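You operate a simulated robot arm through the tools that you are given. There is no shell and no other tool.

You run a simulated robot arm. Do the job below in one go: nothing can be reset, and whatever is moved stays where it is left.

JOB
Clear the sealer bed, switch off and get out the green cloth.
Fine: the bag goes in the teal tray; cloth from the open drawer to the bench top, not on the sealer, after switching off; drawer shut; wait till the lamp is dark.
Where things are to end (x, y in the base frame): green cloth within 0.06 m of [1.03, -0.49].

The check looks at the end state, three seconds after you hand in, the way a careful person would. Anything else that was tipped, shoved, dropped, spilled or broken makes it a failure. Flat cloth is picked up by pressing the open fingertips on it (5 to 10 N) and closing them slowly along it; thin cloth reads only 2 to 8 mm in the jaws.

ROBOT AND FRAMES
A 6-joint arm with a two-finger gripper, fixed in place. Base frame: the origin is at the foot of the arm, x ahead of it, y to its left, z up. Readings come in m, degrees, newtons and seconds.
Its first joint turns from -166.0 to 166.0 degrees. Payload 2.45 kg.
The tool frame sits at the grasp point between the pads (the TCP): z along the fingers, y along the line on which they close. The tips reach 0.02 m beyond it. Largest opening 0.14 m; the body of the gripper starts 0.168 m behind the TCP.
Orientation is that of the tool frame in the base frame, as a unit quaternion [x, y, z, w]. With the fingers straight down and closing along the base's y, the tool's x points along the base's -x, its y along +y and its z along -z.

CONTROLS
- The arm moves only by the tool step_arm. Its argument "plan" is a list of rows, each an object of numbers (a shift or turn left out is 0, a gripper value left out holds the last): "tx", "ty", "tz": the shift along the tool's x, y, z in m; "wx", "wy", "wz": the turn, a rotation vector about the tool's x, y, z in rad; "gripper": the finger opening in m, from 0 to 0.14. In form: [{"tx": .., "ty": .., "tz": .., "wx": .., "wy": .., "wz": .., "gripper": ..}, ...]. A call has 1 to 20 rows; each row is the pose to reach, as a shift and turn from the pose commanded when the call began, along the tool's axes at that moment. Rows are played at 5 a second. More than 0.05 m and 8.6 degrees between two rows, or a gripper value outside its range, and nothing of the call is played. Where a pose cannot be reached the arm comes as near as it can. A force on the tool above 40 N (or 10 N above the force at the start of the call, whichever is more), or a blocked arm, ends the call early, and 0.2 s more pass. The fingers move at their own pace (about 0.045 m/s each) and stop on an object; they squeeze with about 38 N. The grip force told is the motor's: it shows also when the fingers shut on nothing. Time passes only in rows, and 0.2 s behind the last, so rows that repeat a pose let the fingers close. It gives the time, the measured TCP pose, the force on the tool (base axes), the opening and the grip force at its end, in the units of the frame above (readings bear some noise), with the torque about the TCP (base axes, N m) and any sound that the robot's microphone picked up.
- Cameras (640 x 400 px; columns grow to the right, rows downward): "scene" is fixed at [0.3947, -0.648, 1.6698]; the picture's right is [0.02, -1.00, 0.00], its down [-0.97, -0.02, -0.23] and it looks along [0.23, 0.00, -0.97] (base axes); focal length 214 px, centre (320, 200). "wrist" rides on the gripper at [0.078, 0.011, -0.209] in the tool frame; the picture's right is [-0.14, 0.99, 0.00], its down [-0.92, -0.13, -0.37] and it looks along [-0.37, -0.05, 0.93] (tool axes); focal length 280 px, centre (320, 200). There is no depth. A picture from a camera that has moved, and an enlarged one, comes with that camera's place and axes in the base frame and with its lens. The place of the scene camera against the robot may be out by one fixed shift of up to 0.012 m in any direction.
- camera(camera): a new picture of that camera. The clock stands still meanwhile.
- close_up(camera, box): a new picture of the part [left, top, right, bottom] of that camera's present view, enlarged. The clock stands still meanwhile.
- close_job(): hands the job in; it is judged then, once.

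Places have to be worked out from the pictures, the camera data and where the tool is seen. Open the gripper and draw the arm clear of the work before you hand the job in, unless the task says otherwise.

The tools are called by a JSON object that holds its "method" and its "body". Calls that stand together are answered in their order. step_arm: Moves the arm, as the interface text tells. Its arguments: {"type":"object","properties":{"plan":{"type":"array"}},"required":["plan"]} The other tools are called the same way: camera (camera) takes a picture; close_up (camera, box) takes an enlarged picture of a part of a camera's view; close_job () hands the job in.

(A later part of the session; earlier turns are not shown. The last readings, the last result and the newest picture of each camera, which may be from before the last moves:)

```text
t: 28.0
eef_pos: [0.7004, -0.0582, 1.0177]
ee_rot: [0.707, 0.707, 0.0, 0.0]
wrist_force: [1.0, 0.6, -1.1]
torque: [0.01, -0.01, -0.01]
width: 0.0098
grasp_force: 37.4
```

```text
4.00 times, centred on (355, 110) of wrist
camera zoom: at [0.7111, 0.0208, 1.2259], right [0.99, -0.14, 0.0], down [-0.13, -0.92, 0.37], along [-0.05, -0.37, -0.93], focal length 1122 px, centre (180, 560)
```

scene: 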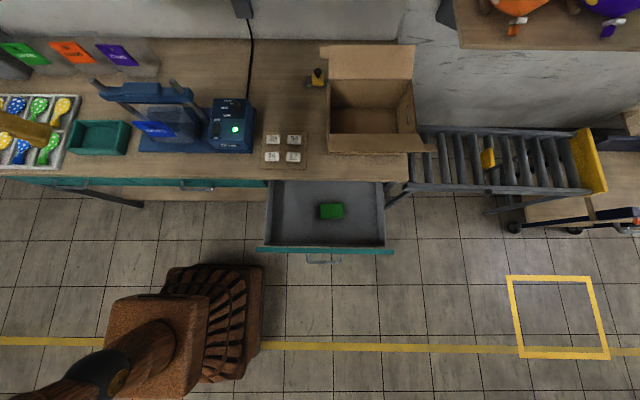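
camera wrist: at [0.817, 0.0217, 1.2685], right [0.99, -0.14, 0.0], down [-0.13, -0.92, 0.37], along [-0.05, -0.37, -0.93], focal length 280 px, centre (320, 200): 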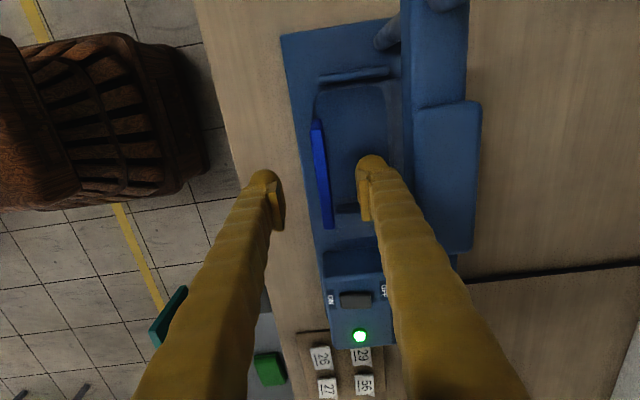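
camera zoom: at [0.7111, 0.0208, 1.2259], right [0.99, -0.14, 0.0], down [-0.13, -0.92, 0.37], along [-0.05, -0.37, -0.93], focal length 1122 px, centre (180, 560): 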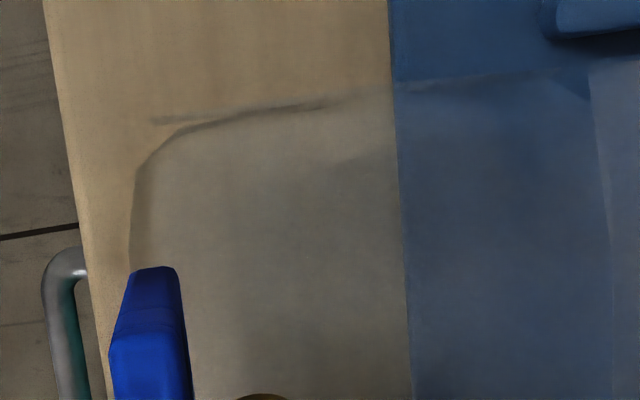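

Bag extents relative to the TCP: x −0.003…+0.086, y −0.075…+0.072, bottom ~0.112 below. I raise it and carry it over the tray, aiming for TCP (0.7825, 0.242).

{"method": "step_arm", "body": {"plan": [{"tz": -0.03}, {"tz": -0.06}, {"tz": -0.08}, {"tx": 0.035, "tz": -0.08}, {"tx": 0.07, "tz": -0.08}, {"tx": 0.105, "tz": -0.08}, {"tx": 0.14, "tz": -0.08}, {"tx": 0.175, "tz": -0.08}, {"tx": 0.21, "tz": -0.08}, {"tx": 0.245, "tz": -0.08}, {"tx": 0.28, "tz": -0.08}, {"tx": 0.3, "tz": -0.08}, {"tx": 0.3, "ty": 0.03, "tz": -0.08}, {"tx": 0.3, "ty": 0.06, "tz": -0.08}, {"tx": 0.3, "ty": 0.082, "tz": -0.08}, {"tx": 0.3, "ty": 0.082, "tz": -0.08}, {"tx": 0.3, "ty": 0.082, "tz": -0.08}]}}

{"method": "camera", "body": {"camera": "wrist"}}

{"method": "close_up", "body": {"camera": "wrist", "box": [220, 30, 460, 230]}}

{"method": "close_up", "body": {"camera": "scene", "box": [30, 80, 190, 180]}}

```text
t: 31.6
eef_pos: [0.7816, 0.2428, 1.0975]
ee_rot: [0.708, 0.706, 0.0, 0.0]
wrist_force: [-0.5, 0.4, -1.6]
torque: [-0.02, -0.03, 0.02]
width: 0.0097
grasp_force: 37.5
```

```text
taken
camera wrist: at [0.7919, 0.3221, 1.3067], right [0.99, -0.14, 0.0], down [-0.13, -0.92, 0.37], along [-0.05, -0.37, -0.93], focal length 280 px, centre (320, 200)
```

wrist: 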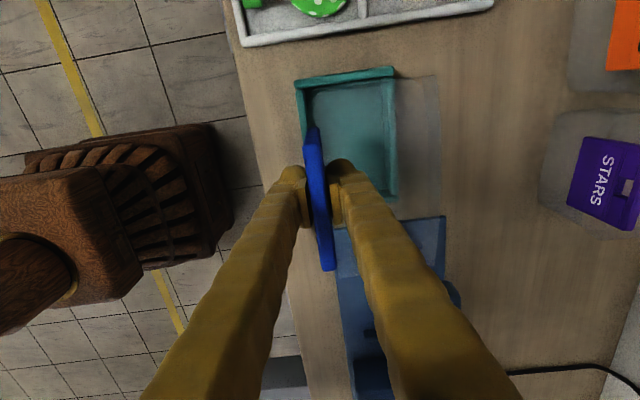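

```text
2.00 times, centred on (340, 130) of wrist
camera zoom: at [0.7919, 0.3221, 1.3067], right [0.99, -0.14, 0.0], down [-0.13, -0.92, 0.37], along [-0.05, -0.37, -0.93], focal length 561 px, centre (280, 340)
```

zoom: 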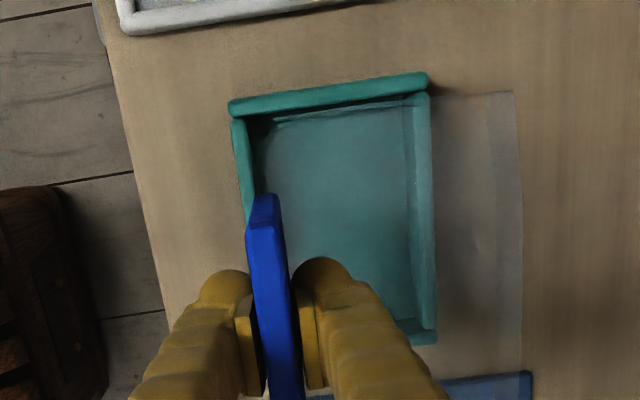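

```text
4.00 times, centred on (110, 130) of scene
camera zoom: at [0.3947, -0.648, 1.6698], right [0.02, -1.0, 0.0], down [-0.97, -0.02, -0.23], along [0.23, 0.0, -0.97], focal length 858 px, centre (1160, 480)
```

zoom: 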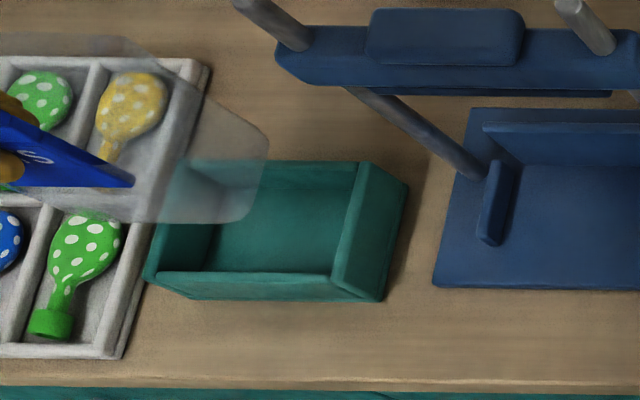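

The bag hangs level over the tray. I zoom in to compare the bag's near edge with the tray wall.

{"method": "close_up", "body": {"camera": "wrist", "box": [290, 50, 420, 131]}}

{"method": "close_up", "body": {"camera": "wrist", "box": [360, 130, 490, 211]}}

{"method": "close_up", "body": {"camera": "scene", "box": [50, 100, 150, 162]}}

```text
4.92 times, centred on (355, 90) of wrist
camera zoom: at [0.7919, 0.3221, 1.3067], right [0.99, -0.14, 0.0], down [-0.13, -0.92, 0.37], along [-0.05, -0.37, -0.93], focal length 1380 px, centre (148, 739)
```

zoom: 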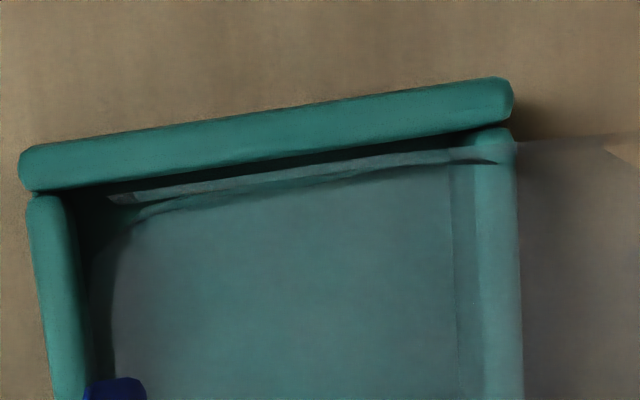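

```text
4.92 times, centred on (425, 170) of wrist
camera zoom: at [0.7919, 0.3221, 1.3067], right [0.99, -0.14, 0.0], down [-0.13, -0.92, 0.37], along [-0.05, -0.37, -0.93], focal length 1380 px, centre (-197, 345)
```

zoom: 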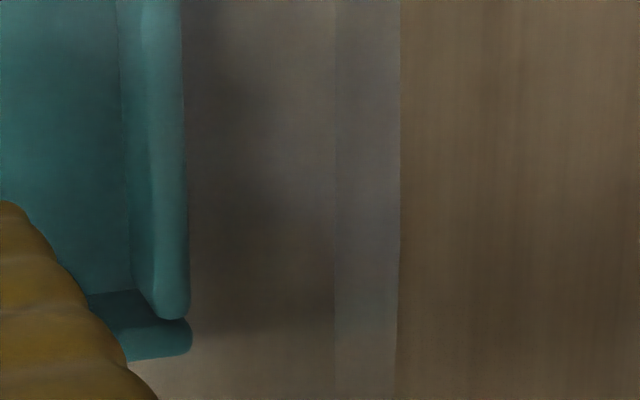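

```text
6.40 times, centred on (100, 131) of scene
camera zoom: at [0.3947, -0.648, 1.6698], right [0.02, -1.0, 0.0], down [-0.97, -0.02, -0.23], along [0.23, 0.0, -0.97], focal length 1373 px, centre (1728, 642)
```

zoom: 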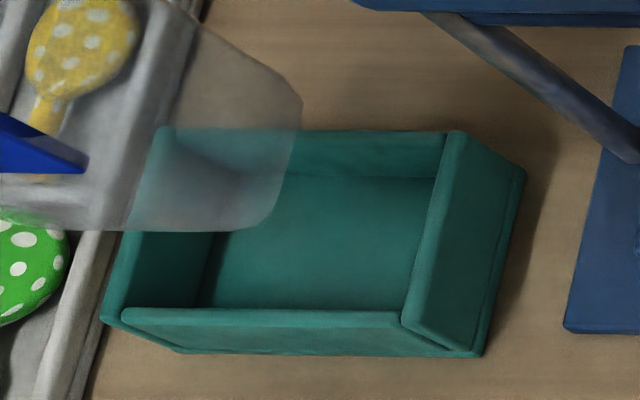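

The near-side gap between bag and tray wall is only ~2.5 mm, so I shift −y by 2.5 mm to centre it, and lower to just above rim level before checking again.

{"method": "step_arm", "body": {"plan": [{"tx": -0.0025, "ty": 0.0015, "tz": 0.01}, {"tx": -0.0025, "ty": 0.0015, "tz": 0.03}, {"tx": -0.0025, "ty": 0.0015, "tz": 0.05}, {"tx": -0.0025, "ty": 0.0015, "tz": 0.06}, {"tx": -0.0025, "ty": 0.0015, "tz": 0.06}]}}

{"method": "close_up", "body": {"camera": "wrist", "box": [270, 20, 450, 180]}}

{"method": "close_up", "body": {"camera": "scene", "box": [50, 100, 150, 162]}}

```text
t: 32.8
eef_pos: [0.7822, 0.2401, 1.0372]
ee_rot: [0.707, 0.707, -0.001, 0.0]
wrist_force: [-0.1, 0.6, 0.2]
torque: [0.0, -0.03, -0.01]
width: 0.0098
grasp_force: 36.9
```

```text
2.50 times, centred on (360, 100) of wrist
camera zoom: at [0.7932, 0.318, 1.2457], right [0.99, -0.14, 0.0], down [-0.13, -0.92, 0.37], along [-0.05, -0.37, -0.93], focal length 701 px, centre (220, 450)
```

zoom: 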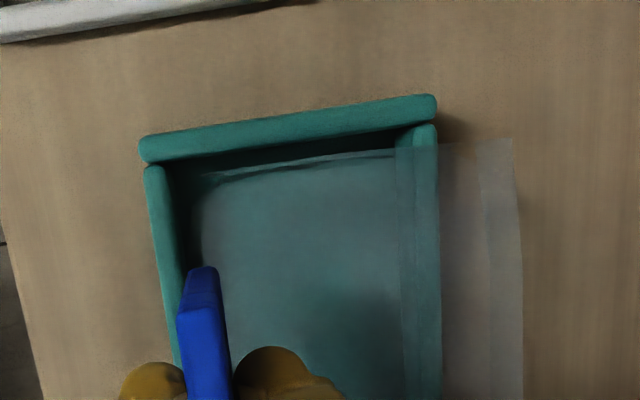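

```text
6.40 times, centred on (100, 131) of scene
camera zoom: at [0.3947, -0.648, 1.6698], right [0.02, -1.0, 0.0], down [-0.97, -0.02, -0.23], along [0.23, 0.0, -0.97], focal length 1373 px, centre (1728, 642)
```

zoom: 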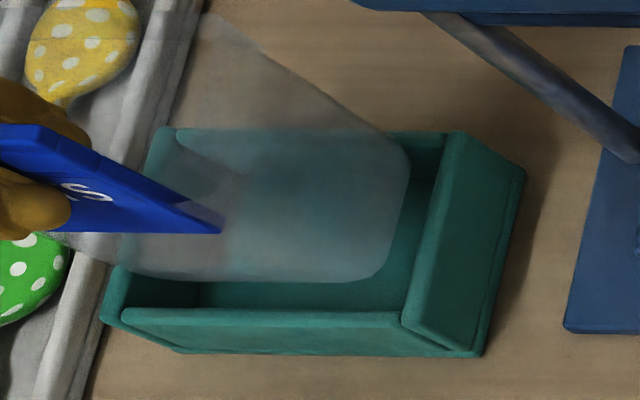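

The bag bottom fits inside the tray outline with margins on all sides. I continue lowering in small steps to feel for the floor.

{"method": "step_arm", "body": {"plan": [{"tz": 0.01}, {"tz": 0.02}, {"tz": 0.03}, {"tz": 0.037}, {"tz": 0.037}]}}

{"method": "close_up", "body": {"camera": "wrist", "box": [270, 20, 450, 180]}}

{"method": "close_up", "body": {"camera": "scene", "box": [50, 100, 150, 162]}}

```text
t: 34.0
eef_pos: [0.7828, 0.2403, 1.0003]
ee_rot: [0.707, 0.707, 0.0, 0.0]
wrist_force: [0.4, -0.1, -0.8]
torque: [0.01, 0.0, 0.0]
width: 0.0096
grasp_force: 36.5
```

```text
2.50 times, centred on (360, 100) of wrist
camera zoom: at [0.793, 0.3187, 1.2092], right [0.99, -0.14, 0.0], down [-0.13, -0.92, 0.37], along [-0.05, -0.37, -0.93], focal length 701 px, centre (220, 450)
```

zoom: 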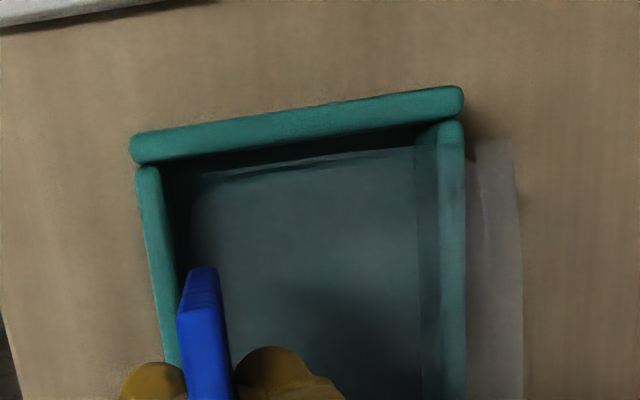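

```text
6.40 times, centred on (100, 131) of scene
camera zoom: at [0.3947, -0.648, 1.6698], right [0.02, -1.0, 0.0], down [-0.97, -0.02, -0.23], along [0.23, 0.0, -0.97], focal length 1373 px, centre (1728, 642)
```

zoom: 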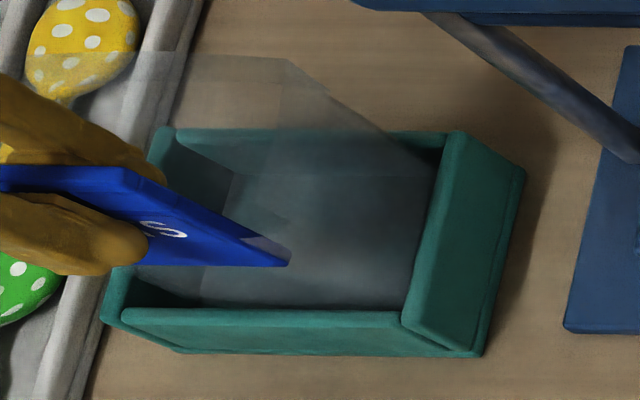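

The bag is inside the walls with no contact force. I lower the last bit in millimetre steps.

{"method": "step_arm", "body": {"plan": [{"tz": 0.003}, {"tz": 0.006}, {"tz": 0.009}, {"tz": 0.009}]}}

{"method": "step_arm", "body": {"plan": [{"tz": 0.002}, {"tz": 0.004}, {"tz": 0.004}]}}

```text
t: 35.0
eef_pos: [0.7821, 0.2399, 0.9918]
ee_rot: [0.707, 0.707, 0.0, 0.0]
wrist_force: [-0.1, -0.3, -0.7]
torque: [-0.01, -0.01, -0.04]
width: 0.0094
grasp_force: 37.0
```

```text
t: 35.8
eef_pos: [0.7828, 0.2395, 0.9878]
ee_rot: [0.707, 0.707, 0.0, 0.002]
wrist_force: [-3.3, -0.5, 15.2]
torque: [-0.09, 0.01, 0.0]
width: 0.0097
grasp_force: 37.2
```

Contact felt (15 N at z 0.988): the bag stands on the tray floor. I ease off 1 mm, open to 0.045 and rise straight up.

{"method": "step_arm", "body": {"plan": [{"tz": -0.001}, {"tz": -0.001, "gripper": 0.02}, {"tz": -0.001, "gripper": 0.03}, {"tz": -0.001, "gripper": 0.045}, {"tz": -0.001, "gripper": 0.045}]}}

{"method": "step_arm", "body": {"plan": [{"tz": -0.01}, {"tz": -0.03}, {"tz": -0.06}, {"tz": -0.1}, {"tz": -0.14}, {"tz": -0.18}, {"tz": -0.18}]}}

{"method": "camera", "body": {"camera": "wrist"}}

{"method": "close_up", "body": {"camera": "scene", "box": [30, 80, 190, 180]}}

```text
t: 37.0
eef_pos: [0.7829, 0.2399, 0.9891]
ee_rot: [0.707, 0.707, 0.0, 0.0]
wrist_force: [-0.6, -0.4, 0.0]
torque: [-0.01, -0.01, 0.01]
width: 0.0448
grasp_force: 0.1
```

```text
t: 38.6
eef_pos: [0.7813, 0.2388, 1.1686]
ee_rot: [0.707, 0.707, 0.0, 0.0]
wrist_force: [-0.6, 0.3, 0.0]
torque: [-0.03, 0.0, 0.01]
width: 0.0448
grasp_force: 0.0
```

```text
taken
camera wrist: at [0.7925, 0.3189, 1.3775], right [0.99, -0.14, 0.0], down [-0.13, -0.92, 0.37], along [-0.05, -0.37, -0.93], focal length 280 px, centre (320, 200)
```

wrist: 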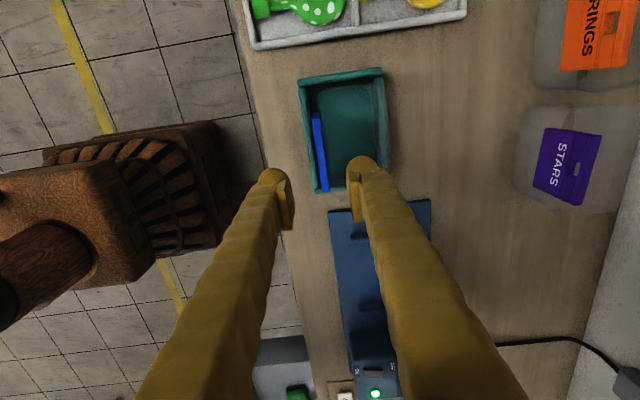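

```text
4.00 times, centred on (110, 130) of scene
camera zoom: at [0.3947, -0.648, 1.6698], right [0.02, -1.0, 0.0], down [-0.97, -0.02, -0.23], along [0.23, 0.0, -0.97], focal length 858 px, centre (1160, 480)
```

zoom: 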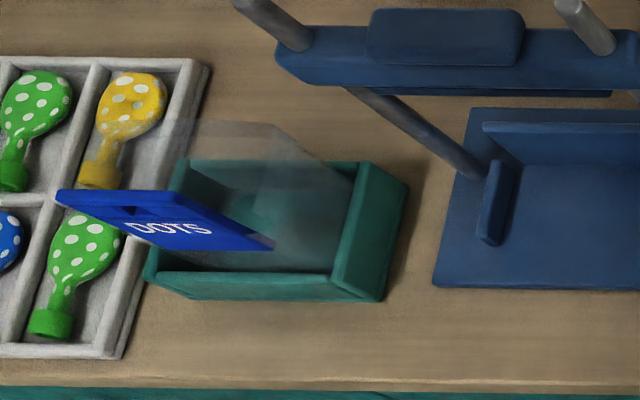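

The bag stands in the tray. Now for the switch: I yaw the wrist back to its first orientation, close the fingers and move toward the control box for a closer look.

{"method": "step_arm", "body": {"plan": [{"wz": -0.131}, {"wz": -0.262}, {"wz": -0.393}, {"wz": -0.524}, {"wz": -0.655}, {"wz": -0.785}, {"wz": -0.916}, {"wz": -1.047}, {"wz": -1.178}, {"wz": -1.309}, {"wz": -1.44}, {"wz": -1.571}, {"wz": -1.571, "gripper": 0.0}]}}

{"method": "step_arm", "body": {"plan": [{"tx": 0.04}, {"tx": 0.07, "ty": -0.03}, {"tx": 0.08, "ty": -0.07}, {"tx": 0.08, "ty": -0.11}, {"tx": 0.08, "ty": -0.15}, {"tx": 0.08, "ty": -0.19}, {"tx": 0.08, "ty": -0.23}, {"tx": 0.08, "ty": -0.27}, {"tx": 0.08, "ty": -0.31}, {"tx": 0.08, "ty": -0.35}, {"tx": 0.08, "ty": -0.39}, {"tx": 0.08, "ty": -0.43}, {"tx": 0.08, "ty": -0.47}, {"tx": 0.08, "ty": -0.497}, {"tx": 0.08, "ty": -0.497}]}}

{"method": "camera", "body": {"camera": "wrist"}}

{"method": "close_up", "body": {"camera": "wrist", "box": [220, 180, 420, 330]}}

```text
t: 41.4
eef_pos: [0.7828, 0.2411, 1.1678]
ee_rot: [0.0, 1.0, 0.0, -0.001]
wrist_force: [0.5, -0.4, -0.2]
torque: [0.02, 0.03, 0.01]
width: 0.0104
grasp_force: 0.0
```

```text
t: 44.6
eef_pos: [0.7036, -0.2572, 1.1679]
ee_rot: [-0.001, 1.0, 0.0, 0.001]
wrist_force: [0.2, 0.6, -0.6]
torque: [0.0, 0.0, -0.03]
width: 0.0
grasp_force: 29.3
```

```text
taken
camera wrist: at [0.6253, -0.2465, 1.3774], right [0.14, 0.99, 0.0], down [0.92, -0.13, 0.37], along [0.37, -0.05, -0.93], focal length 280 px, centre (320, 200)
```

wrist: 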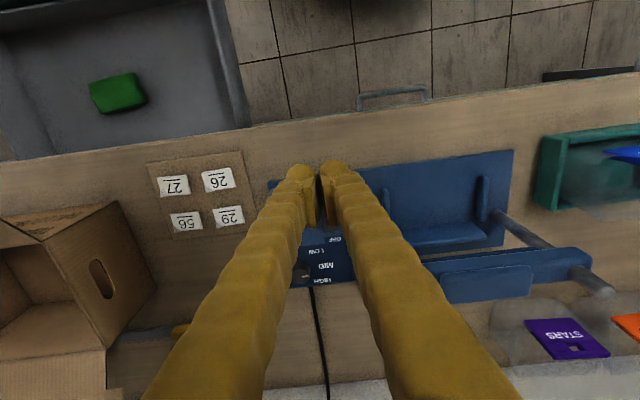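

```text
2.67 times, centred on (320, 255) of wrist
camera zoom: at [0.6253, -0.2465, 1.3774], right [0.14, 0.99, 0.0], down [0.92, -0.13, 0.37], along [0.37, -0.05, -0.93], focal length 748 px, centre (320, 53)
```

zoom: 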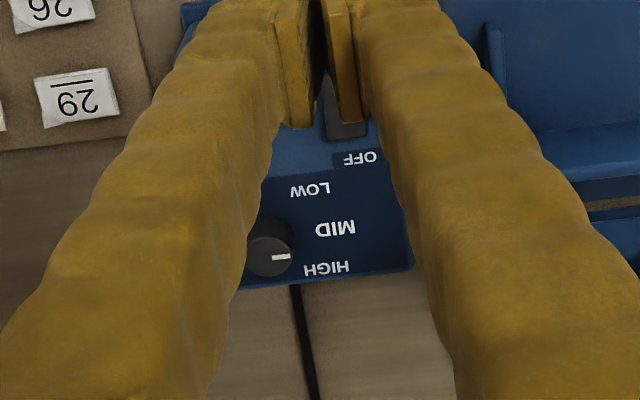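

The rocker spans x≈0.806–0.849, y≈−0.272…−0.247. I tilt 0.3 rad so that only the tip edge touches, and go above its OFF end (edge at x≈0.843).

{"method": "step_arm", "body": {"plan": [{"tx": -0.03, "tz": 0.02, "wy": -0.06, "gripper": 0.0}, {"tx": -0.06, "tz": 0.04, "wy": -0.12}, {"tx": -0.09, "tz": 0.06, "wy": -0.18}, {"tx": -0.12, "tz": 0.09, "wy": -0.24}, {"tx": -0.15, "ty": -0.002, "tz": 0.118, "wy": -0.3}, {"tx": -0.15, "ty": -0.002, "tz": 0.118, "wy": -0.3}]}}

{"method": "camera", "body": {"camera": "wrist"}}

{"method": "close_up", "body": {"camera": "scene", "box": [190, 80, 270, 160]}}

{"method": "close_up", "body": {"camera": "wrist", "box": [240, 120, 400, 250]}}

```text
t: 46.0
eef_pos: [0.855, -0.2584, 1.0486]
ee_rot: [-0.002, 0.989, 0.0, 0.15]
wrist_force: [0.2, 0.6, 0.1]
torque: [0.0, 0.01, 0.0]
width: 0.0002
grasp_force: 30.1
```

```text
taken
camera wrist: at [0.7181, -0.2464, 1.2256], right [0.13, 0.99, 0.04], down [0.77, -0.13, 0.62], along [0.62, -0.05, -0.78], focal length 280 px, centre (320, 200)
```

wrist: 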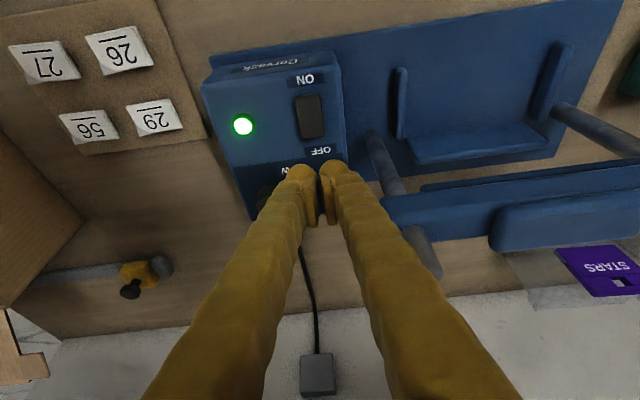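

```text
5.00 times, centred on (230, 120) of scene
camera zoom: at [0.3947, -0.648, 1.6698], right [0.02, -1.0, 0.0], down [-0.97, -0.02, -0.23], along [0.23, 0.0, -0.97], focal length 1072 px, centre (770, 600)
```

zoom: 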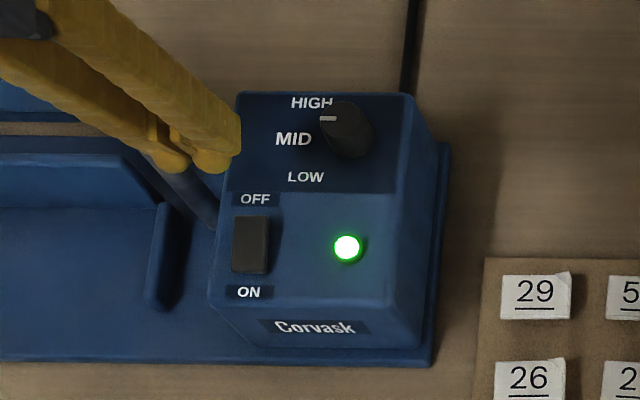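

```text
3.08 times, centred on (320, 185) of wrist
camera zoom: at [0.7181, -0.2464, 1.2256], right [0.13, 0.99, 0.04], down [0.77, -0.13, 0.62], along [0.62, -0.05, -0.78], focal length 863 px, centre (320, 246)
```

zoom: 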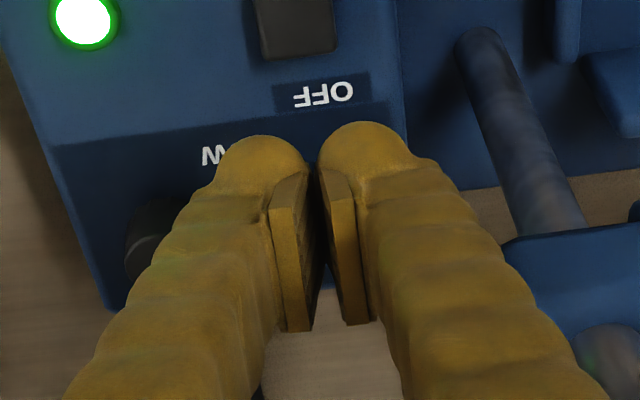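

The rocker's OFF end is at x≈0.846, y≈−0.259, right ahead of the tip edge (0.844). I descend vertically to just above it.

{"method": "step_arm", "body": {"plan": [{"tx": 0.0059, "tz": 0.0191}, {"tx": 0.0103, "tz": 0.0334}, {"tx": 0.0133, "tz": 0.043}, {"tx": 0.0133, "tz": 0.043}]}}

{"method": "close_up", "body": {"camera": "wrist", "box": [240, 120, 400, 250]}}

{"method": "close_up", "body": {"camera": "scene", "box": [190, 80, 270, 160]}}

```text
t: 47.0
eef_pos: [0.8542, -0.2574, 1.0053]
ee_rot: [0.0, 0.989, -0.001, 0.149]
wrist_force: [-0.7, 0.1, -0.5]
torque: [-0.01, -0.02, -0.01]
width: 0.0
grasp_force: 29.5
```

```text
3.08 times, centred on (320, 185) of wrist
camera zoom: at [0.7174, -0.2463, 1.1819], right [0.13, 0.99, 0.04], down [0.77, -0.13, 0.62], along [0.62, -0.05, -0.78], focal length 863 px, centre (320, 246)
```

zoom: 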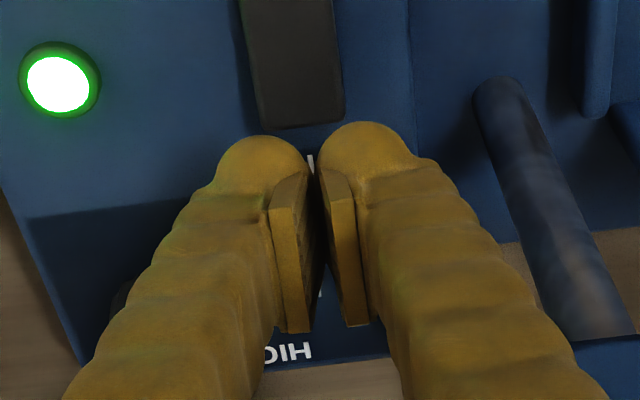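

```text
5.00 times, centred on (230, 120) of scene
camera zoom: at [0.3947, -0.648, 1.6698], right [0.02, -1.0, 0.0], down [-0.97, -0.02, -0.23], along [0.23, 0.0, -0.97], focal length 1072 px, centre (770, 600)
```

zoom: 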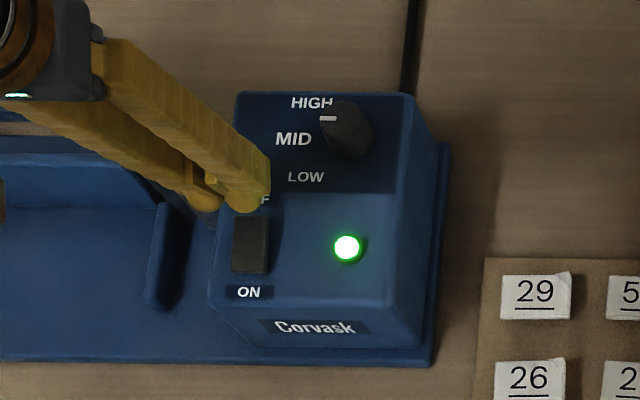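

Tip edge is ~1.5 cm above the rocker's OFF end. I descend in small steps, watching force and sound.

{"method": "step_arm", "body": {"plan": [{"tx": 0.0009, "ty": -0.0015, "tz": 0.0029}, {"tx": 0.0018, "ty": -0.0015, "tz": 0.0057}, {"tx": 0.0027, "ty": -0.0015, "tz": 0.0086}, {"tx": 0.0027, "ty": -0.0015, "tz": 0.0086}]}}

{"method": "step_arm", "body": {"plan": [{"tx": 0.0006, "tz": 0.0019}, {"tx": 0.0012, "tz": 0.0038}, {"tx": 0.0012, "tz": 0.0038}]}}

{"method": "close_up", "body": {"camera": "scene", "box": [190, 80, 270, 160]}}

```text
t: 48.0
eef_pos: [0.8543, -0.2606, 0.9971]
ee_rot: [-0.002, 0.989, 0.001, 0.15]
wrist_force: [0.9, -1.3, 0.3]
torque: [-0.01, 0.01, 0.0]
width: 0.0001
grasp_force: 29.6
```

```text
t: 48.8
eef_pos: [0.8532, -0.2603, 0.9926]
ee_rot: [0.0, 0.989, 0.0, 0.15]
wrist_force: [-0.1, -0.5, 0.3]
torque: [0.01, 0.01, -0.02]
width: 0.0
grasp_force: 29.5
```

```text
5.00 times, centred on (230, 120) of scene
camera zoom: at [0.3947, -0.648, 1.6698], right [0.02, -1.0, 0.0], down [-0.97, -0.02, -0.23], along [0.23, 0.0, -0.97], focal length 1072 px, centre (770, 600)
```

zoom: 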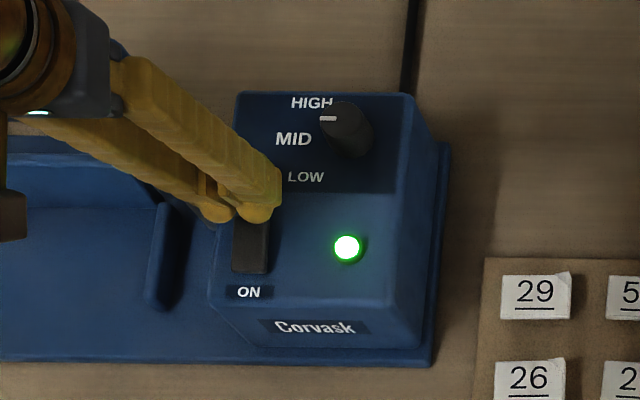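

Still no contact at tip height ≈0.968. I keep going in 2 mm steps.

{"method": "step_arm", "body": {"plan": [{"tx": 0.0006, "tz": 0.0019}, {"tx": 0.0012, "tz": 0.0038}, {"tx": 0.0012, "tz": 0.0038}]}}

{"method": "step_arm", "body": {"plan": [{"tx": 0.0006, "tz": 0.0019}, {"tx": 0.0006, "tz": 0.0019}]}}

{"method": "step_arm", "body": {"plan": [{"tx": 0.0006, "tz": 0.0019}, {"tx": 0.0006, "tz": 0.0019}]}}

{"method": "close_up", "body": {"camera": "wrist", "box": [240, 120, 400, 250]}}

{"method": "close_up", "body": {"camera": "scene", "box": [190, 80, 270, 160]}}

```text
t: 49.6
eef_pos: [0.8551, -0.261, 0.9885]
ee_rot: [-0.001, 0.989, 0.001, 0.149]
wrist_force: [-0.6, -0.2, -0.4]
torque: [-0.01, -0.01, 0.01]
width: 0.0
grasp_force: 29.4
```

```text
t: 50.2
eef_pos: [0.8537, -0.2599, 0.9864]
ee_rot: [-0.001, 0.989, 0.0, 0.149]
wrist_force: [-0.8, 0.5, -0.8]
torque: [0.01, -0.04, 0.03]
width: 0.0
grasp_force: 29.7
```

```text
t: 50.8
eef_pos: [0.8534, -0.2613, 0.9851]
ee_rot: [0.0, 0.989, -0.001, 0.15]
wrist_force: [0.3, -0.8, -0.9]
torque: [-0.04, 0.05, -0.01]
width: 0.0001
grasp_force: 29.4
```

```text
3.08 times, centred on (320, 185) of wrist
camera zoom: at [0.7165, -0.249, 1.1612], right [0.13, 0.99, 0.04], down [0.77, -0.13, 0.62], along [0.62, -0.05, -0.78], focal length 863 px, centre (320, 246)
```

zoom: 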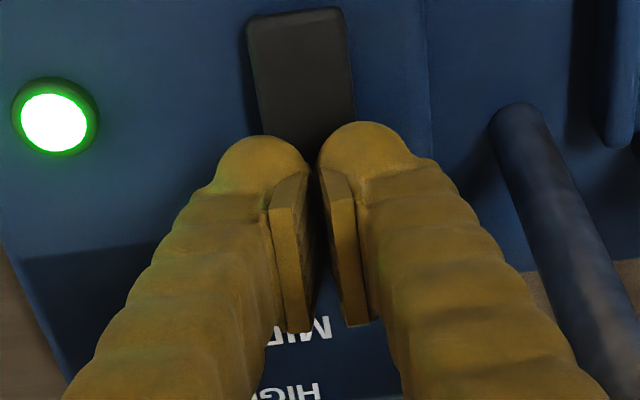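

```text
5.00 times, centred on (230, 120) of scene
camera zoom: at [0.3947, -0.648, 1.6698], right [0.02, -1.0, 0.0], down [-0.97, -0.02, -0.23], along [0.23, 0.0, -0.97], focal length 1072 px, centre (770, 600)
```

zoom: 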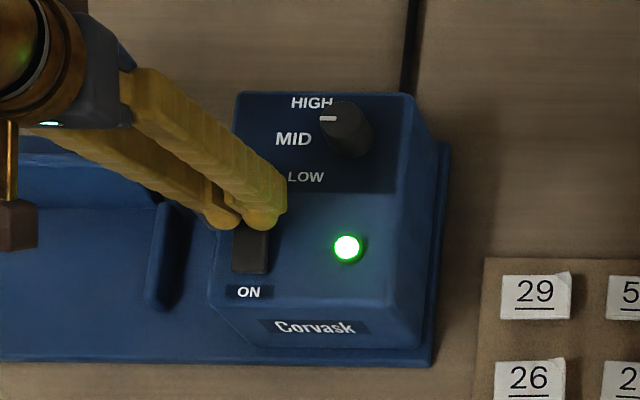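

No contact yet; I keep lowering by 2 mm steps.

{"method": "step_arm", "body": {"plan": [{"tx": 0.0006, "tz": 0.0019}, {"tx": 0.0006, "tz": 0.0019}]}}

{"method": "step_arm", "body": {"plan": [{"tx": 0.0006, "tz": 0.0019}, {"tx": 0.0006, "tz": 0.0019}]}}

{"method": "step_arm", "body": {"plan": [{"tx": 0.0006, "tz": 0.0019}, {"tx": 0.0006, "tz": 0.0019}]}}

{"method": "close_up", "body": {"camera": "scene", "box": [190, 80, 270, 160]}}

```text
t: 51.4
eef_pos: [0.8531, -0.2617, 0.9833]
ee_rot: [0.0, 0.989, 0.0, 0.149]
wrist_force: [-0.8, -0.5, 0.6]
torque: [-0.01, 0.04, 0.0]
width: 0.0062
grasp_force: 29.4
```

```text
t: 52.0
eef_pos: [0.852, -0.2619, 0.9813]
ee_rot: [0.0, 0.989, 0.0, 0.149]
wrist_force: [-0.5, 0.6, -0.1]
torque: [0.0, 0.01, 0.0]
width: 0.0061
grasp_force: 29.4
```

```text
t: 52.6
eef_pos: [0.8526, -0.2605, 0.979]
ee_rot: [0.0, 0.989, 0.0, 0.15]
wrist_force: [0.3, 0.1, -0.8]
torque: [0.02, -0.02, 0.04]
width: 0.0001
grasp_force: 28.8
```

```text
5.00 times, centred on (230, 120) of scene
camera zoom: at [0.3947, -0.648, 1.6698], right [0.02, -1.0, 0.0], down [-0.97, -0.02, -0.23], along [0.23, 0.0, -0.97], focal length 1072 px, centre (770, 600)
```

zoom: 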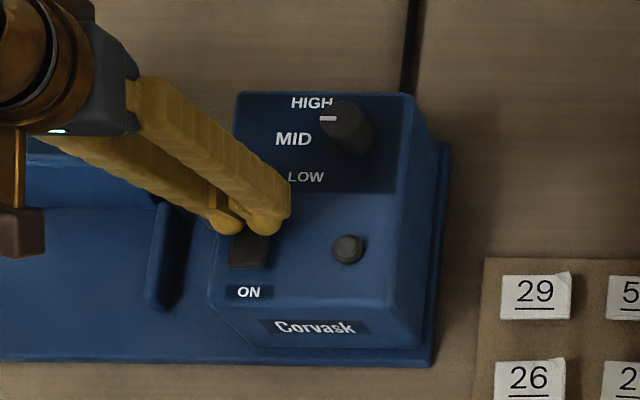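

The lamp has gone dark and the rocker tipped. I rise vertically away and check.

{"method": "step_arm", "body": {"plan": [{"tx": -0.003, "tz": -0.0096}, {"tx": -0.012, "tz": -0.038}, {"tx": -0.024, "tz": -0.076}, {"tx": -0.036, "tz": -0.115}, {"tx": -0.047, "tz": -0.153}, {"tx": -0.047, "tz": -0.153}]}}

{"method": "camera", "body": {"camera": "scene"}}

{"method": "close_up", "body": {"camera": "scene", "box": [190, 80, 270, 160]}}

{"method": "close_up", "body": {"camera": "wrist", "box": [220, 100, 420, 230]}}

```text
t: 54.0
eef_pos: [0.853, -0.2586, 1.1422]
ee_rot: [-0.001, 0.989, 0.0, 0.149]
wrist_force: [-1.1, 0.3, 0.7]
torque: [0.03, 0.05, -0.01]
width: 0.0001
grasp_force: 29.7
```

```text
taken
```

scene: 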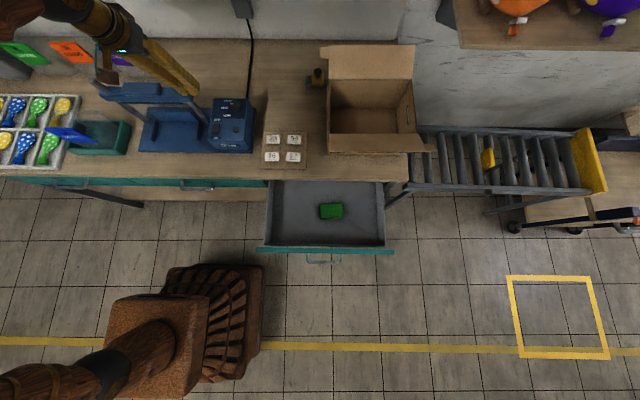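

```text
5.00 times, centred on (230, 120) of scene
camera zoom: at [0.3947, -0.648, 1.6698], right [0.02, -1.0, 0.0], down [-0.97, -0.02, -0.23], along [0.23, 0.0, -0.97], focal length 1072 px, centre (770, 600)
```

zoom: 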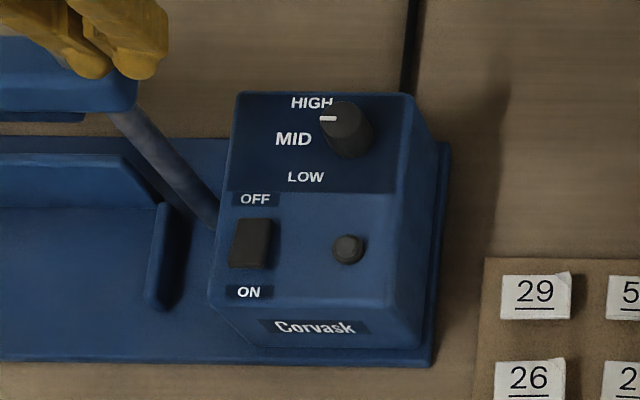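

```text
3.08 times, centred on (320, 165) of wrist
camera zoom: at [0.7167, -0.2488, 1.3177], right [0.13, 0.99, 0.04], down [0.77, -0.13, 0.62], along [0.62, -0.05, -0.78], focal length 863 px, centre (320, 308)
```

zoom: 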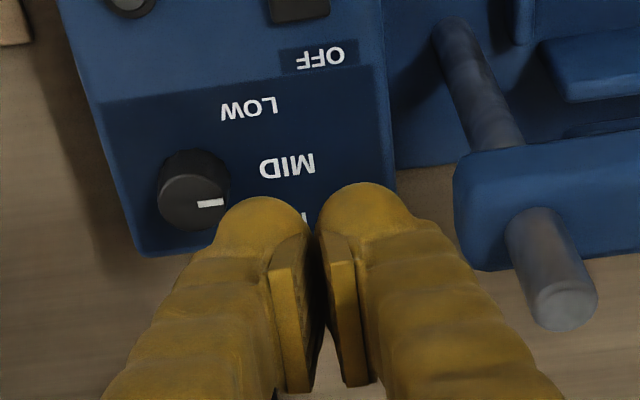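

Switched off, lamp dark, knob untouched. Now I retract, untilt and move over the drawer with open fingers to look at the cloth.

{"method": "step_arm", "body": {"plan": [{"tx": 0.038, "tz": -0.014, "wy": 0.06}, {"tx": 0.076, "tz": -0.028, "wy": 0.12}, {"tx": 0.114, "tz": -0.042, "wy": 0.18}, {"tx": 0.152, "tz": -0.056, "wy": 0.24}, {"tx": 0.191, "tz": -0.0695, "wy": 0.3}, {"tx": 0.191, "tz": -0.0695, "wy": 0.3, "gripper": 0.12}]}}

{"method": "step_arm", "body": {"plan": [{"ty": -0.04, "tx": 0.005}, {"ty": -0.08, "tx": 0.01}, {"ty": -0.12, "tx": 0.02}, {"ty": -0.16, "tx": 0.03}, {"ty": -0.2, "tx": 0.04}, {"ty": -0.24, "tx": 0.05, "tz": 0.01}, {"ty": -0.28, "tx": 0.05, "tz": 0.03}, {"ty": -0.32, "tx": 0.05, "tz": 0.05}, {"ty": -0.36, "tx": 0.05, "tz": 0.07}, {"ty": -0.4, "tx": 0.05, "tz": 0.09}, {"ty": -0.43, "tx": 0.05, "tz": 0.12}, {"ty": -0.43, "tx": 0.05, "tz": 0.15}, {"ty": -0.43, "tx": 0.05, "tz": 0.15}]}}

{"method": "camera", "body": {"camera": "wrist"}}

{"method": "close_up", "body": {"camera": "wrist", "box": [220, 60, 420, 190]}}

```text
t: 55.4
eef_pos: [0.6492, -0.2616, 1.1492]
ee_rot: [-0.001, 1.0, -0.001, 0.0]
wrist_force: [0.4, 0.6, 0.1]
torque: [-0.01, -0.01, -0.02]
width: 0.0339
grasp_force: 0.0
```

```text
t: 58.2
eef_pos: [0.5991, -0.6893, 0.9983]
ee_rot: [0.001, 1.0, 0.0, 0.0]
wrist_force: [-0.7, 0.0, 0.8]
torque: [0.02, -0.02, -0.04]
width: 0.12
grasp_force: 0.0
```

```text
taken
camera wrist: at [0.52, -0.6787, 1.207], right [0.14, 0.99, 0.0], down [0.92, -0.13, 0.37], along [0.37, -0.05, -0.93], focal length 280 px, centre (320, 200)
```

wrist: 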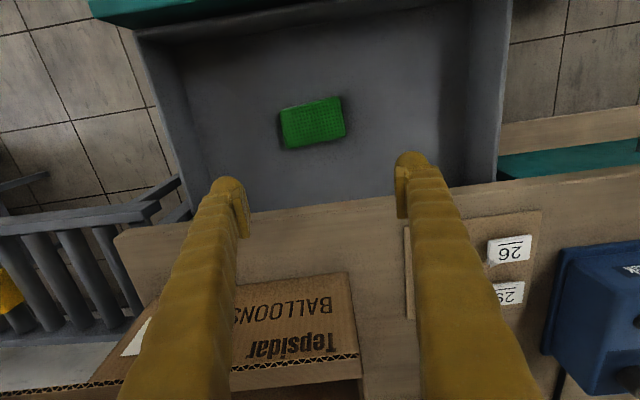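

```text
3.08 times, centred on (320, 125) of wrist
camera zoom: at [0.52, -0.6787, 1.207], right [0.14, 0.99, 0.0], down [0.92, -0.13, 0.37], along [0.37, -0.05, -0.93], focal length 863 px, centre (320, 431)
```

zoom: 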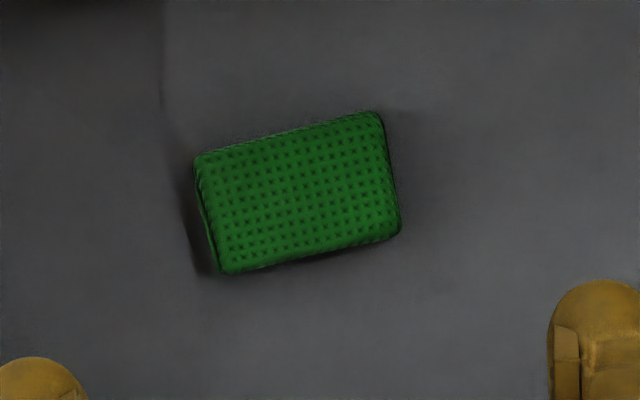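

The cloth lies at about (0.574, −0.698), 0.106 × 0.066 m, its long axis turned ~6° from y. I align with it, set the opening to 0.07 and come down to 8 cm above.

{"method": "step_arm", "body": {"plan": [{"tx": 0.005, "ty": -0.002, "tz": 0.04, "wz": -0.03, "gripper": 0.07}, {"tx": 0.01, "ty": -0.004, "tz": 0.08, "wz": -0.06}, {"tx": 0.015, "ty": -0.006, "tz": 0.12, "wz": -0.09}, {"tx": 0.02, "ty": -0.008, "tz": 0.16, "wz": -0.105}, {"tx": 0.0255, "ty": -0.0083, "tz": 0.198, "wz": -0.105}, {"tx": 0.0255, "ty": -0.0083, "tz": 0.198, "wz": -0.105}]}}

{"method": "camera", "body": {"camera": "wrist"}}

{"method": "close_up", "body": {"camera": "scene", "box": [240, 150, 420, 270]}}

{"method": "close_up", "body": {"camera": "scene", "box": [190, 80, 270, 160]}}

```text
t: 59.6
eef_pos: [0.5753, -0.6983, 0.8013]
ee_rot: [-0.054, 0.999, 0.0, 0.0]
wrist_force: [-0.5, 0.4, -0.7]
torque: [-0.01, -0.01, 0.04]
width: 0.0698
grasp_force: 0.1
```

```text
taken
camera wrist: at [0.4962, -0.6943, 1.0104], right [0.03, 1.0, 0.0], down [0.93, -0.03, 0.37], along [0.37, -0.01, -0.93], focal length 280 px, centre (320, 200)
```

wrist: 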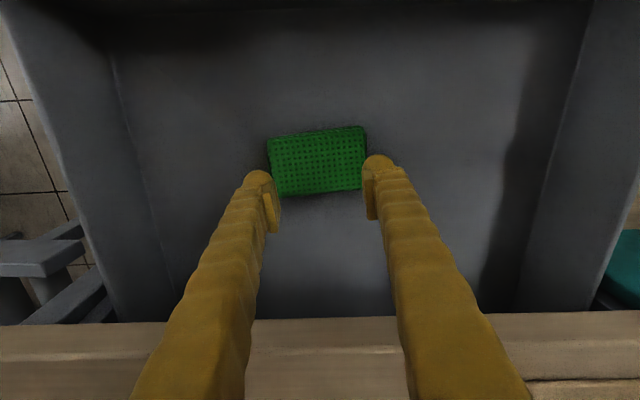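

```text
3.33 times, centred on (330, 210) of scene
camera zoom: at [0.3947, -0.648, 1.6698], right [0.02, -1.0, 0.0], down [-0.97, -0.02, -0.23], along [0.23, 0.0, -0.97], focal length 715 px, centre (287, 167)
```

zoom: 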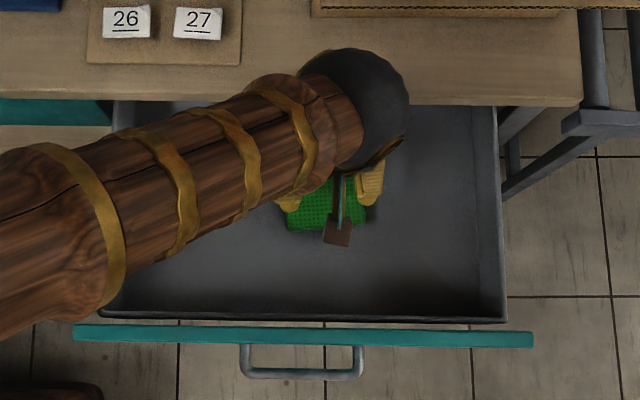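

```text
5.00 times, centred on (230, 120) of scene
camera zoom: at [0.3947, -0.648, 1.6698], right [0.02, -1.0, 0.0], down [-0.97, -0.02, -0.23], along [0.23, 0.0, -0.97], focal length 1072 px, centre (770, 600)
```

zoom: 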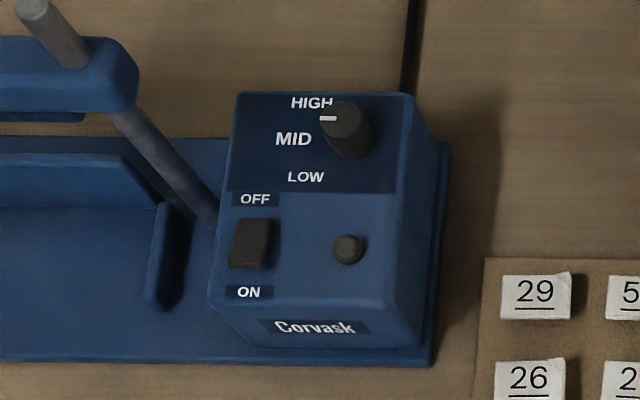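

Fingers line up with the cloth. I lower to just above it, then feel for contact.

{"method": "step_arm", "body": {"plan": [{"tx": 0.003, "tz": 0.02}, {"tx": 0.003, "tz": 0.04}, {"tx": 0.003, "tz": 0.05}, {"tx": 0.003, "tz": 0.05}]}}

{"method": "step_arm", "body": {"plan": [{"tz": 0.003}, {"tz": 0.006}, {"tz": 0.006}]}}

{"method": "camera", "body": {"camera": "wrist"}}

```text
t: 60.6
eef_pos: [0.5728, -0.6998, 0.7528]
ee_rot: [-0.053, 0.999, 0.001, 0.001]
wrist_force: [0.0, -0.3, 0.0]
torque: [-0.01, -0.02, 0.0]
width: 0.0701
grasp_force: 0.1
```

```text
t: 61.4
eef_pos: [0.5717, -0.6985, 0.7443]
ee_rot: [-0.054, 0.999, 0.0, 0.0]
wrist_force: [0.0, -0.1, 0.4]
torque: [-0.01, -0.02, -0.02]
width: 0.07
grasp_force: 0.0
```

```text
taken
camera wrist: at [0.4931, -0.6956, 0.9537], right [0.03, 1.0, 0.0], down [0.93, -0.03, 0.37], along [0.37, -0.01, -0.93], focal length 280 px, centre (320, 200)
```

wrist: 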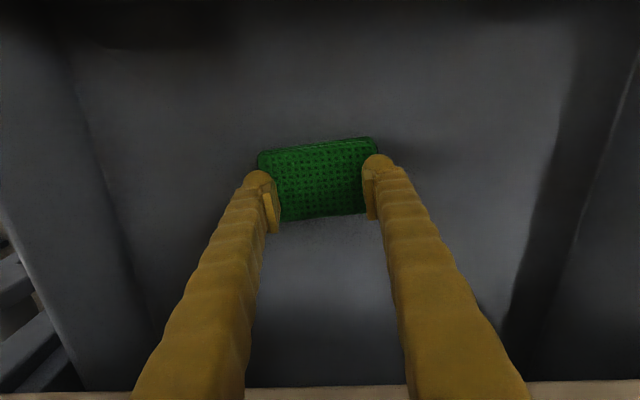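

The tips are centred over the cloth and not touching yet. I continue in 2–3 mm steps.

{"method": "step_arm", "body": {"plan": [{"tz": 0.002}, {"tz": 0.004}, {"tz": 0.004}]}}

{"method": "step_arm", "body": {"plan": [{"tz": 0.002}, {"tz": 0.004}, {"tz": 0.004}]}}

{"method": "step_arm", "body": {"plan": [{"tz": 0.002}, {"tz": 0.002}]}}

```text
t: 62.2
eef_pos: [0.5712, -0.6992, 0.7402]
ee_rot: [-0.053, 0.999, 0.0, 0.0]
wrist_force: [0.1, 1.2, -0.1]
torque: [0.0, -0.01, 0.0]
width: 0.0702
grasp_force: 0.0
```

```text
t: 63.0
eef_pos: [0.5708, -0.6995, 0.737]
ee_rot: [-0.053, 0.999, 0.0, 0.0]
wrist_force: [-0.8, 0.0, 2.5]
torque: [0.0, -0.03, -0.04]
width: 0.07
grasp_force: 0.0
```

```text
t: 63.6
eef_pos: [0.5723, -0.6993, 0.7358]
ee_rot: [-0.053, 0.999, -0.001, 0.001]
wrist_force: [0.2, 8.2, 34.6]
torque: [0.53, 0.04, 0.03]
width: 0.0702
grasp_force: 0.2
```

Contact; 34 N is too hard. I ease off by 1.6 mm to come into the 5–10 N band.

{"method": "step_arm", "body": {"plan": [{"tz": -0.0016}, {"tz": -0.0016}]}}

```text
t: 64.2
eef_pos: [0.5706, -0.6998, 0.7356]
ee_rot: [-0.054, 0.999, 0.0, 0.0]
wrist_force: [0.4, -0.8, 17.6]
torque: [0.01, -0.02, 0.01]
width: 0.0701
grasp_force: 0.1
```

{"method": "step_arm", "body": {"plan": [{"tz": -0.0006}, {"tz": -0.0006}, {"tz": -0.0006}]}}

```text
t: 65.0
eef_pos: [0.5706, -0.6997, 0.7364]
ee_rot: [-0.053, 0.999, 0.001, -0.001]
wrist_force: [-0.2, 0.2, 1.3]
torque: [0.0, 0.01, 0.0]
width: 0.0704
grasp_force: 0.1
```

Now 1.3 N; a touch lower should give about 7 N.

{"method": "step_arm", "body": {"plan": [{"tz": 0.0002}, {"tz": 0.0002}, {"tz": 0.0002}]}}

```text
t: 65.8
eef_pos: [0.5707, -0.6988, 0.7371]
ee_rot: [-0.053, 0.999, 0.0, 0.0]
wrist_force: [-0.5, 0.6, 0.4]
torque: [0.01, 0.01, -0.04]
width: 0.0699
grasp_force: 0.0
```

{"method": "step_arm", "body": {"plan": [{"tz": 0.0005}, {"tz": 0.0005}, {"tz": 0.0005}]}}

```text
t: 66.6
eef_pos: [0.5706, -0.7006, 0.7369]
ee_rot: [-0.053, 0.999, 0.0, 0.0]
wrist_force: [0.2, 0.6, 6.2]
torque: [0.06, 0.0, 0.0]
width: 0.0696
grasp_force: 0.0
```

6.2 N — in the band. I now close slowly along the cloth.

{"method": "step_arm", "body": {"plan": [{"gripper": 0.066}, {"gripper": 0.062}, {"gripper": 0.058}, {"gripper": 0.054}, {"gripper": 0.05}, {"gripper": 0.046}, {"gripper": 0.042}, {"gripper": 0.038}, {"gripper": 0.034}, {"gripper": 0.03}, {"gripper": 0.026}, {"gripper": 0.022}, {"gripper": 0.018}, {"gripper": 0.014}, {"gripper": 0.01}, {"gripper": 0.006}, {"gripper": 0.002}, {"gripper": 0.0}, {"gripper": 0.0}, {"gripper": 0.0}]}}

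{"method": "camera", "body": {"camera": "wrist"}}

```text
t: 68.4
eef_pos: [0.5718, -0.6984, 0.7371]
ee_rot: [-0.053, 0.999, -0.001, 0.0]
wrist_force: [-0.1, 0.3, 4.2]
torque: [0.03, 0.01, 0.03]
width: 0.0377
grasp_force: 0.2
stopped in row 8: the force on the tool passed its limit at 45 N (the readings are from after the stop); the commanded pose is now the measured one
```

```text
taken
camera wrist: at [0.4924, -0.696, 0.9464], right [0.03, 1.0, 0.0], down [0.93, -0.03, 0.37], along [0.37, -0.01, -0.93], focal length 280 px, centre (320, 200)
```

wrist: 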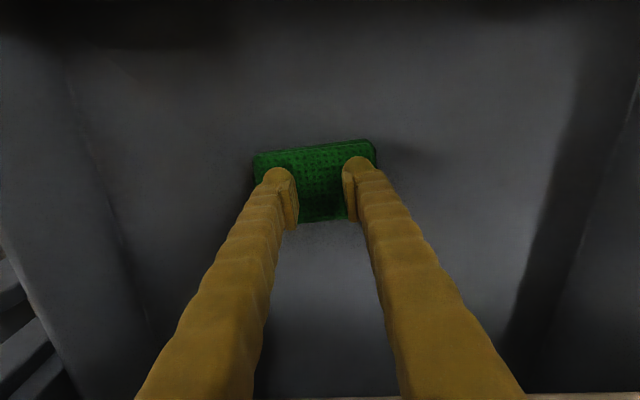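

A spike stopped the closing at 0.038; the cloth is still flat under the tips, 4.2 N now. I continue closing more slowly.

{"method": "step_arm", "body": {"plan": [{"gripper": 0.036}, {"gripper": 0.034}, {"gripper": 0.032}, {"gripper": 0.03}, {"gripper": 0.028}, {"gripper": 0.026}, {"gripper": 0.024}, {"gripper": 0.022}, {"gripper": 0.02}, {"gripper": 0.018}]}}

{"method": "camera", "body": {"camera": "wrist"}}

```text
t: 70.6
eef_pos: [0.5711, -0.7001, 0.7374]
ee_rot: [-0.053, 0.999, 0.0, 0.0]
wrist_force: [0.7, 0.7, 15.1]
torque: [0.04, 0.0, 0.0]
width: 0.0173
grasp_force: 0.0
```

```text
taken
camera wrist: at [0.4923, -0.696, 0.9461], right [0.03, 1.0, 0.0], down [0.93, -0.03, 0.37], along [0.37, -0.01, -0.93], focal length 280 px, centre (320, 200)
```

wrist: 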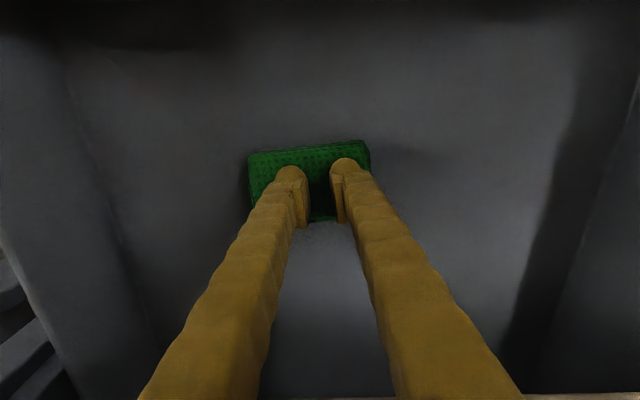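

Force 15 N, the cloth has slid a few mm. I ease 0.3 mm and finish closing slowly.

{"method": "step_arm", "body": {"plan": [{"tz": -0.0003, "gripper": 0.0173}, {"tz": -0.0003, "gripper": 0.015}, {"tz": -0.0003, "gripper": 0.013}, {"tz": -0.0003, "gripper": 0.011}, {"tz": -0.0003, "gripper": 0.009}, {"tz": -0.0003, "gripper": 0.007}, {"tz": -0.0003, "gripper": 0.005}, {"tz": -0.0003, "gripper": 0.003}, {"tz": -0.0003, "gripper": 0.001}, {"tz": -0.0003, "gripper": 0.0}, {"tz": -0.0003, "gripper": 0.0}]}}

{"method": "close_up", "body": {"camera": "wrist", "box": [220, 110, 420, 240]}}

```text
t: 73.0
eef_pos: [0.5714, -0.6985, 0.7369]
ee_rot: [-0.053, 0.999, 0.0, 0.001]
wrist_force: [-0.3, 0.2, 5.4]
torque: [-0.02, 0.04, -0.01]
width: 0.0061
grasp_force: 29.5
```

```text
3.08 times, centred on (320, 175) of wrist
camera zoom: at [0.4921, -0.6959, 0.946], right [0.03, 1.0, 0.0], down [0.93, -0.03, 0.37], along [0.37, -0.01, -0.93], focal length 863 px, centre (320, 277)
```

zoom: 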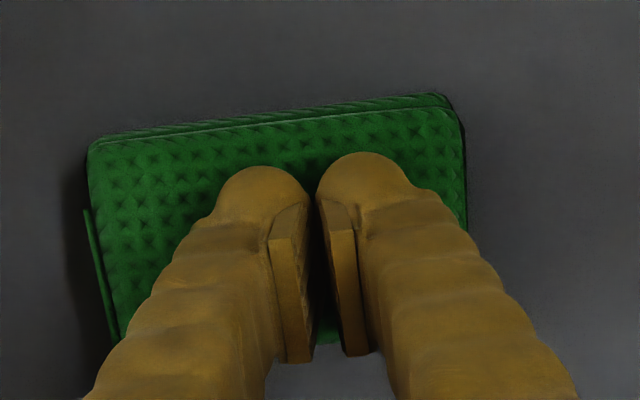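

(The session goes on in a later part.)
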